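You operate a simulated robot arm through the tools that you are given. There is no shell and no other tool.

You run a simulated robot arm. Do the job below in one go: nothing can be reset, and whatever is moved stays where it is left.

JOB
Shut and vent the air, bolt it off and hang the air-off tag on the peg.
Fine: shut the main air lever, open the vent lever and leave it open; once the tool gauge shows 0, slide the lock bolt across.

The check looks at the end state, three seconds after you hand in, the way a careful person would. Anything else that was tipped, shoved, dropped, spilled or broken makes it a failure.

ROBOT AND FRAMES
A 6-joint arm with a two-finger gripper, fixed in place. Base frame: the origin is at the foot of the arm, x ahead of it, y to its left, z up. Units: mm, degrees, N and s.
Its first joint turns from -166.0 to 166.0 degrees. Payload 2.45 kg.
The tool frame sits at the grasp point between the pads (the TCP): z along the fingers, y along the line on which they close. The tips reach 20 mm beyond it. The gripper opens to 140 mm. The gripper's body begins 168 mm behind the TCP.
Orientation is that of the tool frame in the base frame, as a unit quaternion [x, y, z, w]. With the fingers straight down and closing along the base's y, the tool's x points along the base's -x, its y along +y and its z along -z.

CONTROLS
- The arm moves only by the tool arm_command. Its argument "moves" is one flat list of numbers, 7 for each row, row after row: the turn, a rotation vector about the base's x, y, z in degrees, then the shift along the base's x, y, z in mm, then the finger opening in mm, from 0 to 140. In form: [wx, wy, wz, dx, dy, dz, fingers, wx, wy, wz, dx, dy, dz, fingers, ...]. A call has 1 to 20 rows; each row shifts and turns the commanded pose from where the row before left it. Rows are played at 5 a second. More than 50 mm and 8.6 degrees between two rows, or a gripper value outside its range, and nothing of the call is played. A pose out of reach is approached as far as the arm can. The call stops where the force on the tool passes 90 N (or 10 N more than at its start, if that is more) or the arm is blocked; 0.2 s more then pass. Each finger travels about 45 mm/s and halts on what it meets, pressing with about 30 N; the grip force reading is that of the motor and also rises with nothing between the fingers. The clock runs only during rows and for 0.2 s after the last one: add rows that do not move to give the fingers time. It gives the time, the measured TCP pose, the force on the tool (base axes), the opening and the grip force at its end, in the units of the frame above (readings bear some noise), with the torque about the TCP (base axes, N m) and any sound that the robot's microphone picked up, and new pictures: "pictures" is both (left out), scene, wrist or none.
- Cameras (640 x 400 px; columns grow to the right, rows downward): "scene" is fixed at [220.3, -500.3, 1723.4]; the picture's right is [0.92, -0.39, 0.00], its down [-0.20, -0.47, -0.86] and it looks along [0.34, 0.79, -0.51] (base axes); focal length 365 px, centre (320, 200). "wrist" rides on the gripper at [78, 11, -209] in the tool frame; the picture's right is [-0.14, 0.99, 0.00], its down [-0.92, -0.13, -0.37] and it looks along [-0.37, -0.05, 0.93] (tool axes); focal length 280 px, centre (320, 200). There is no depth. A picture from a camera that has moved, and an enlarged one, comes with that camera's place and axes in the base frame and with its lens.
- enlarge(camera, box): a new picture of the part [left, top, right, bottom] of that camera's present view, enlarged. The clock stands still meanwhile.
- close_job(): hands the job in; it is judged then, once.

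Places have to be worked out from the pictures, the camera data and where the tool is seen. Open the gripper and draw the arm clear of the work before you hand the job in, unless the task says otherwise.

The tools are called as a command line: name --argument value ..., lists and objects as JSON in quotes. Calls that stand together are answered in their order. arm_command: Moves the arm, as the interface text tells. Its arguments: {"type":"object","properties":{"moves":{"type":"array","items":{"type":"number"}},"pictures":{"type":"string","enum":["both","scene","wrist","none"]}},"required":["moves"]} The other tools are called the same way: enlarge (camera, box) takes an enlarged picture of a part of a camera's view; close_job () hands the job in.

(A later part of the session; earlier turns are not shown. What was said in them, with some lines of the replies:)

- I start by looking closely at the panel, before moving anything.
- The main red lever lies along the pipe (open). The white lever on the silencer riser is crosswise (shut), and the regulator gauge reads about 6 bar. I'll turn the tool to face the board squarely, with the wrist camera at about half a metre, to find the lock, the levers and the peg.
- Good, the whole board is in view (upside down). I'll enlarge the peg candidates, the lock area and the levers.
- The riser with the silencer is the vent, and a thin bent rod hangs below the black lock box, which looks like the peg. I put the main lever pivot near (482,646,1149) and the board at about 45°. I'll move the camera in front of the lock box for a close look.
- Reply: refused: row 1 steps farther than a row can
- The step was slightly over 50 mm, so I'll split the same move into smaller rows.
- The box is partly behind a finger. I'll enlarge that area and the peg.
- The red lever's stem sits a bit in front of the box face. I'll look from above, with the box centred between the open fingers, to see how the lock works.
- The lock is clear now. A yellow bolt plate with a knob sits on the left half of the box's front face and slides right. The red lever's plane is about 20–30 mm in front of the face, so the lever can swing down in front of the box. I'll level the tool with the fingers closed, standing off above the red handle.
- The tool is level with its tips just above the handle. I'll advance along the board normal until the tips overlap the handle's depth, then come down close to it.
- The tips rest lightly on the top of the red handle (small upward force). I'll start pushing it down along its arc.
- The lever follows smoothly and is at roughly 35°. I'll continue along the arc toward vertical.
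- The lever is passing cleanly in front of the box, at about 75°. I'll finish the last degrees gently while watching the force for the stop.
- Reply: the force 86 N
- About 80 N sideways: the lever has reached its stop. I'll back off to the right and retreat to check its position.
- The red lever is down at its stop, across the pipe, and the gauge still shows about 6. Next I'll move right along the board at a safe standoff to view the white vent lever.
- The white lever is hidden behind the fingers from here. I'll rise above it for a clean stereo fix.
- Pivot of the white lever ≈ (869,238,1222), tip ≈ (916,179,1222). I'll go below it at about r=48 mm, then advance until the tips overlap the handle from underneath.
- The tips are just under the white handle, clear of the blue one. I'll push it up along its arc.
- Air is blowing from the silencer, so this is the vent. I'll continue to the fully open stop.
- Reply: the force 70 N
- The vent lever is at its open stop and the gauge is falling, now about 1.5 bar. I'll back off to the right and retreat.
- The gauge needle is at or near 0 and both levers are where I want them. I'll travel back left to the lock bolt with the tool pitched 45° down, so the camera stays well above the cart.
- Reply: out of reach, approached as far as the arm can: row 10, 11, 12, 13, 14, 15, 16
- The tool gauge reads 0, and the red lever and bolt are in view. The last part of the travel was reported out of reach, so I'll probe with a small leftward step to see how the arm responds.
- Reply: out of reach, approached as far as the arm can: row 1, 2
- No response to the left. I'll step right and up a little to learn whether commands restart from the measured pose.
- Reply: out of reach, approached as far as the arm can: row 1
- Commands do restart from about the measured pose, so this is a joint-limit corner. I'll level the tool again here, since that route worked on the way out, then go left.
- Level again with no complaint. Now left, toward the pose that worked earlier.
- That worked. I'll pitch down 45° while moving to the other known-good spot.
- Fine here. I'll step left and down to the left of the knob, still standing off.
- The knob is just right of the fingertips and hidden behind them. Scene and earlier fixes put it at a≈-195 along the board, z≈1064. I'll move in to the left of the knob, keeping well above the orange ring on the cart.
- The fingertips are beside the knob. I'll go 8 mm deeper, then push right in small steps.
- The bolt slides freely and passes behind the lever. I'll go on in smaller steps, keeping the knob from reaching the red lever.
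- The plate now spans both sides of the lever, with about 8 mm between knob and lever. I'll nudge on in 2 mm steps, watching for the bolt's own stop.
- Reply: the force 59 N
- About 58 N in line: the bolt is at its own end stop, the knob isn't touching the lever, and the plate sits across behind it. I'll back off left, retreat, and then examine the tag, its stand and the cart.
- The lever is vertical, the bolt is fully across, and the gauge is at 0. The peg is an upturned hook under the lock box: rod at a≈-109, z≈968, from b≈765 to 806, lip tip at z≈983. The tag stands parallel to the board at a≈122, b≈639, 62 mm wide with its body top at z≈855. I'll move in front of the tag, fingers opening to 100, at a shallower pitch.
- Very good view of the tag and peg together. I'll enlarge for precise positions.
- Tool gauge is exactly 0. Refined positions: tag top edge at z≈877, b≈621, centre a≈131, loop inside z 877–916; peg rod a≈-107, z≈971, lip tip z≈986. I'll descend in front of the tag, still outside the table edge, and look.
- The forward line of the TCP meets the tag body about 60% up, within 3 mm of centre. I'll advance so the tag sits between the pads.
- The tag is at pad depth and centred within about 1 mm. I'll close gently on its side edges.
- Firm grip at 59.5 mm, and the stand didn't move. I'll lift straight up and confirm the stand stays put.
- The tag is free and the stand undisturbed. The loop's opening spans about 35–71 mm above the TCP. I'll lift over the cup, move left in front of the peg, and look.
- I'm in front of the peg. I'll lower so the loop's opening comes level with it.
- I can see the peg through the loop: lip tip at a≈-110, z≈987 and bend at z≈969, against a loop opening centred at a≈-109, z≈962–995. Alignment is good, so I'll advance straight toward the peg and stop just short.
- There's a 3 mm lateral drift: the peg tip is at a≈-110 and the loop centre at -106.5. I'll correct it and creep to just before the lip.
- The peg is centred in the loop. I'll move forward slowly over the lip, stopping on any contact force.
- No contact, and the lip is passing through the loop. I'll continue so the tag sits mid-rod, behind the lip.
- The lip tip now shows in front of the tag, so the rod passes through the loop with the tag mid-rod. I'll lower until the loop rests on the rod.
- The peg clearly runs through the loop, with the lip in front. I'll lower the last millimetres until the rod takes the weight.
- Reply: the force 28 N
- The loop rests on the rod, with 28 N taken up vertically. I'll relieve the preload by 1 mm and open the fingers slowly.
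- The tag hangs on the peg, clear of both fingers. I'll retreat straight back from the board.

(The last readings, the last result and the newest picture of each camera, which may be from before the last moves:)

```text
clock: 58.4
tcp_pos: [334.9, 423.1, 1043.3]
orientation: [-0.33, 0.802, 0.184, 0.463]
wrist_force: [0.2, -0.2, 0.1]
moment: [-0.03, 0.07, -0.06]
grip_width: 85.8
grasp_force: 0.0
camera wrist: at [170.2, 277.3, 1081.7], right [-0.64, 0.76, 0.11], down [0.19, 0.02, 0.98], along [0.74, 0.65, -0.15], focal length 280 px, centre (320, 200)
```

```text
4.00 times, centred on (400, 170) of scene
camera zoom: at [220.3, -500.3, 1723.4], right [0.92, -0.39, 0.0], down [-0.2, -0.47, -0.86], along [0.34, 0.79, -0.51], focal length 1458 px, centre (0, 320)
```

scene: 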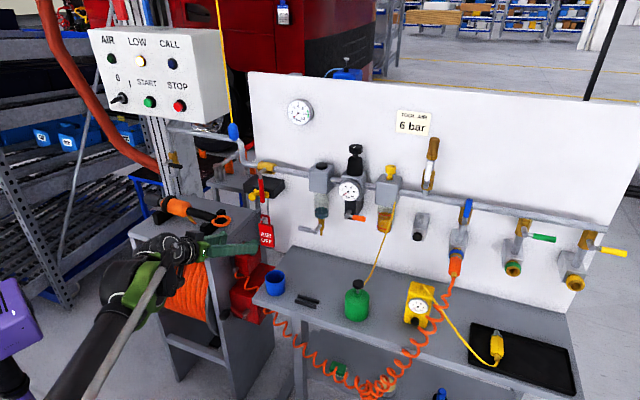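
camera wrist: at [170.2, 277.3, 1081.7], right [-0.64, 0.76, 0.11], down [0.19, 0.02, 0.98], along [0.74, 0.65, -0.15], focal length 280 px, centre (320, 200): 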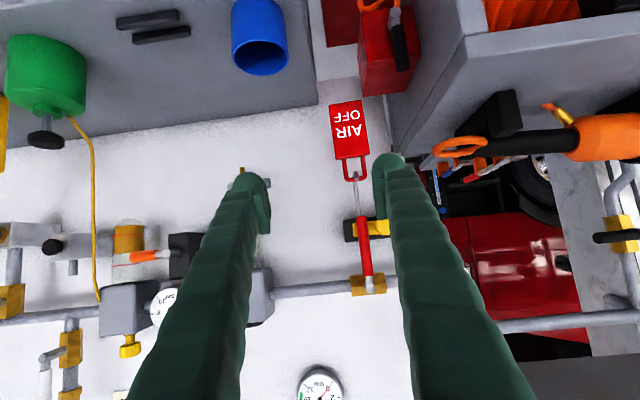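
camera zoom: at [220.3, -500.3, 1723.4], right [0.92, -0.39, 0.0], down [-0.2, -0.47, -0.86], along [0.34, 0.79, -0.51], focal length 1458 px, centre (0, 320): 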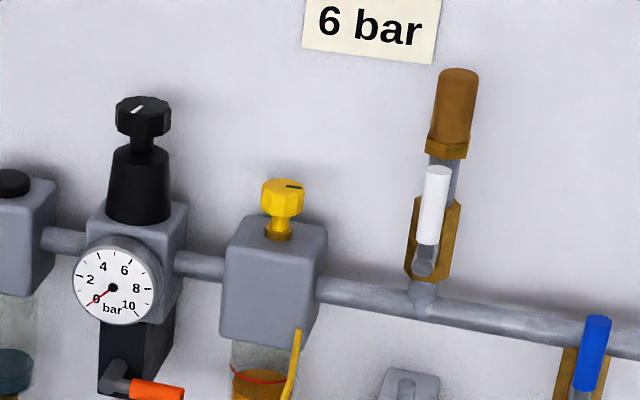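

The tag hangs on the peg, the bolt is across, the main lever is shut, the vent is open and the gauge is at 0. I'll draw the arm further back and make a final check.

arm_command --moves '[0, 0, 0, 0, -20, 35, 100, 0, 0, 0, 0, -20, 35, 100, 0, 0, 0, 0, -20, 35, 100, 0, 0, 0, 0, 0, 0, 100]'

enlarge --camera "scene" --box '[220, 90, 380, 190]'

enlarge --camera "scene" --box '[220, 190, 380, 310]'

```text
clock: 59.4
tcp_pos: [335.9, 361.8, 1148.6]
orientation: [-0.331, 0.802, 0.183, 0.462]
wrist_force: [1.0, 0.2, -0.2]
moment: [0.01, 0.03, -0.03]
grip_width: 99.8
grasp_force: 0.0
camera wrist: at [171.7, 216.4, 1187.4], right [-0.64, 0.76, 0.11], down [0.19, 0.02, 0.98], along [0.74, 0.65, -0.15], focal length 280 px, centre (320, 200)
```

scene: 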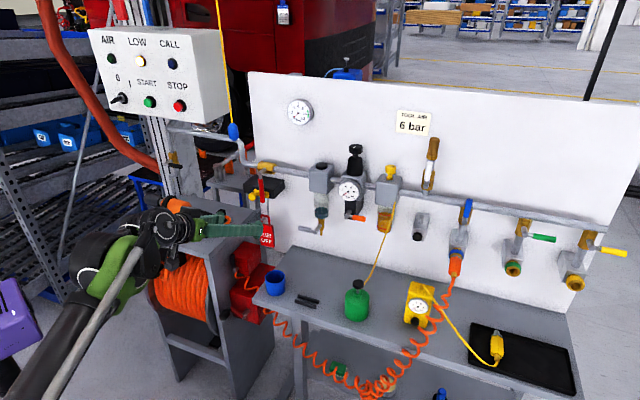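
wrist: 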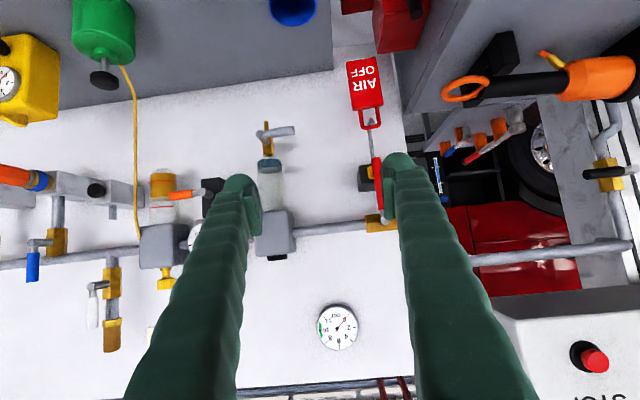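

```text
4.00 times, centred on (300, 140) of scene
camera zoom: at [220.3, -500.3, 1723.4], right [0.92, -0.39, 0.0], down [-0.2, -0.47, -0.86], along [0.34, 0.79, -0.51], focal length 1458 px, centre (400, 440)
```

zoom: 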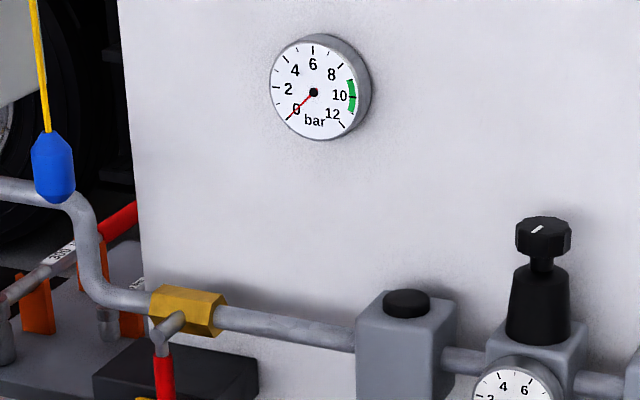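

```text
3.33 times, centred on (300, 250) of scene
camera zoom: at [220.3, -500.3, 1723.4], right [0.92, -0.39, 0.0], down [-0.2, -0.47, -0.86], along [0.34, 0.79, -0.51], focal length 1215 px, centre (387, 33)
```

zoom: 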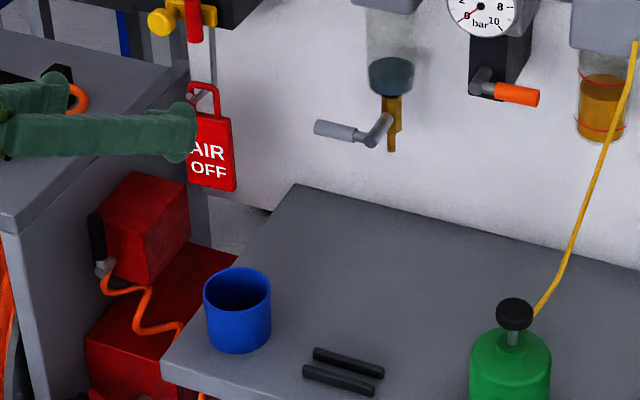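

Both gauges read 0. The main lever is shut and bolted, the vent is open, the tag hangs still on its peg, the rest is undisturbed and the arm is clear. I'm handing in.

close_job

```text
The job is handed in.
```

The air is shut off, vented, bolted off and tagged. I've handed the job in; no verdict has come back yet.

- **Main air:** the red lever is down at its stop, across the pipe.
- **Vent:** the white lever on the silencer pipe is up at its open stop, and I left it open.
- **Pressure:** the tool gauge read 0 before I moved the bolt. At the final check both that gauge and the large one on the board read 0.
- **Lock bolt:** it slid across to its own end stop behind the red lever, without touching the lever.
- **Tag:** the air-off tag hangs by its loop on the hooked peg under the lock box, and it was hanging still.

In the last pictures nothing else had moved: the empty tag stand, cup, bottle and the tool on the cart were all in place. The gripper is open and the arm is drawn back from the work.
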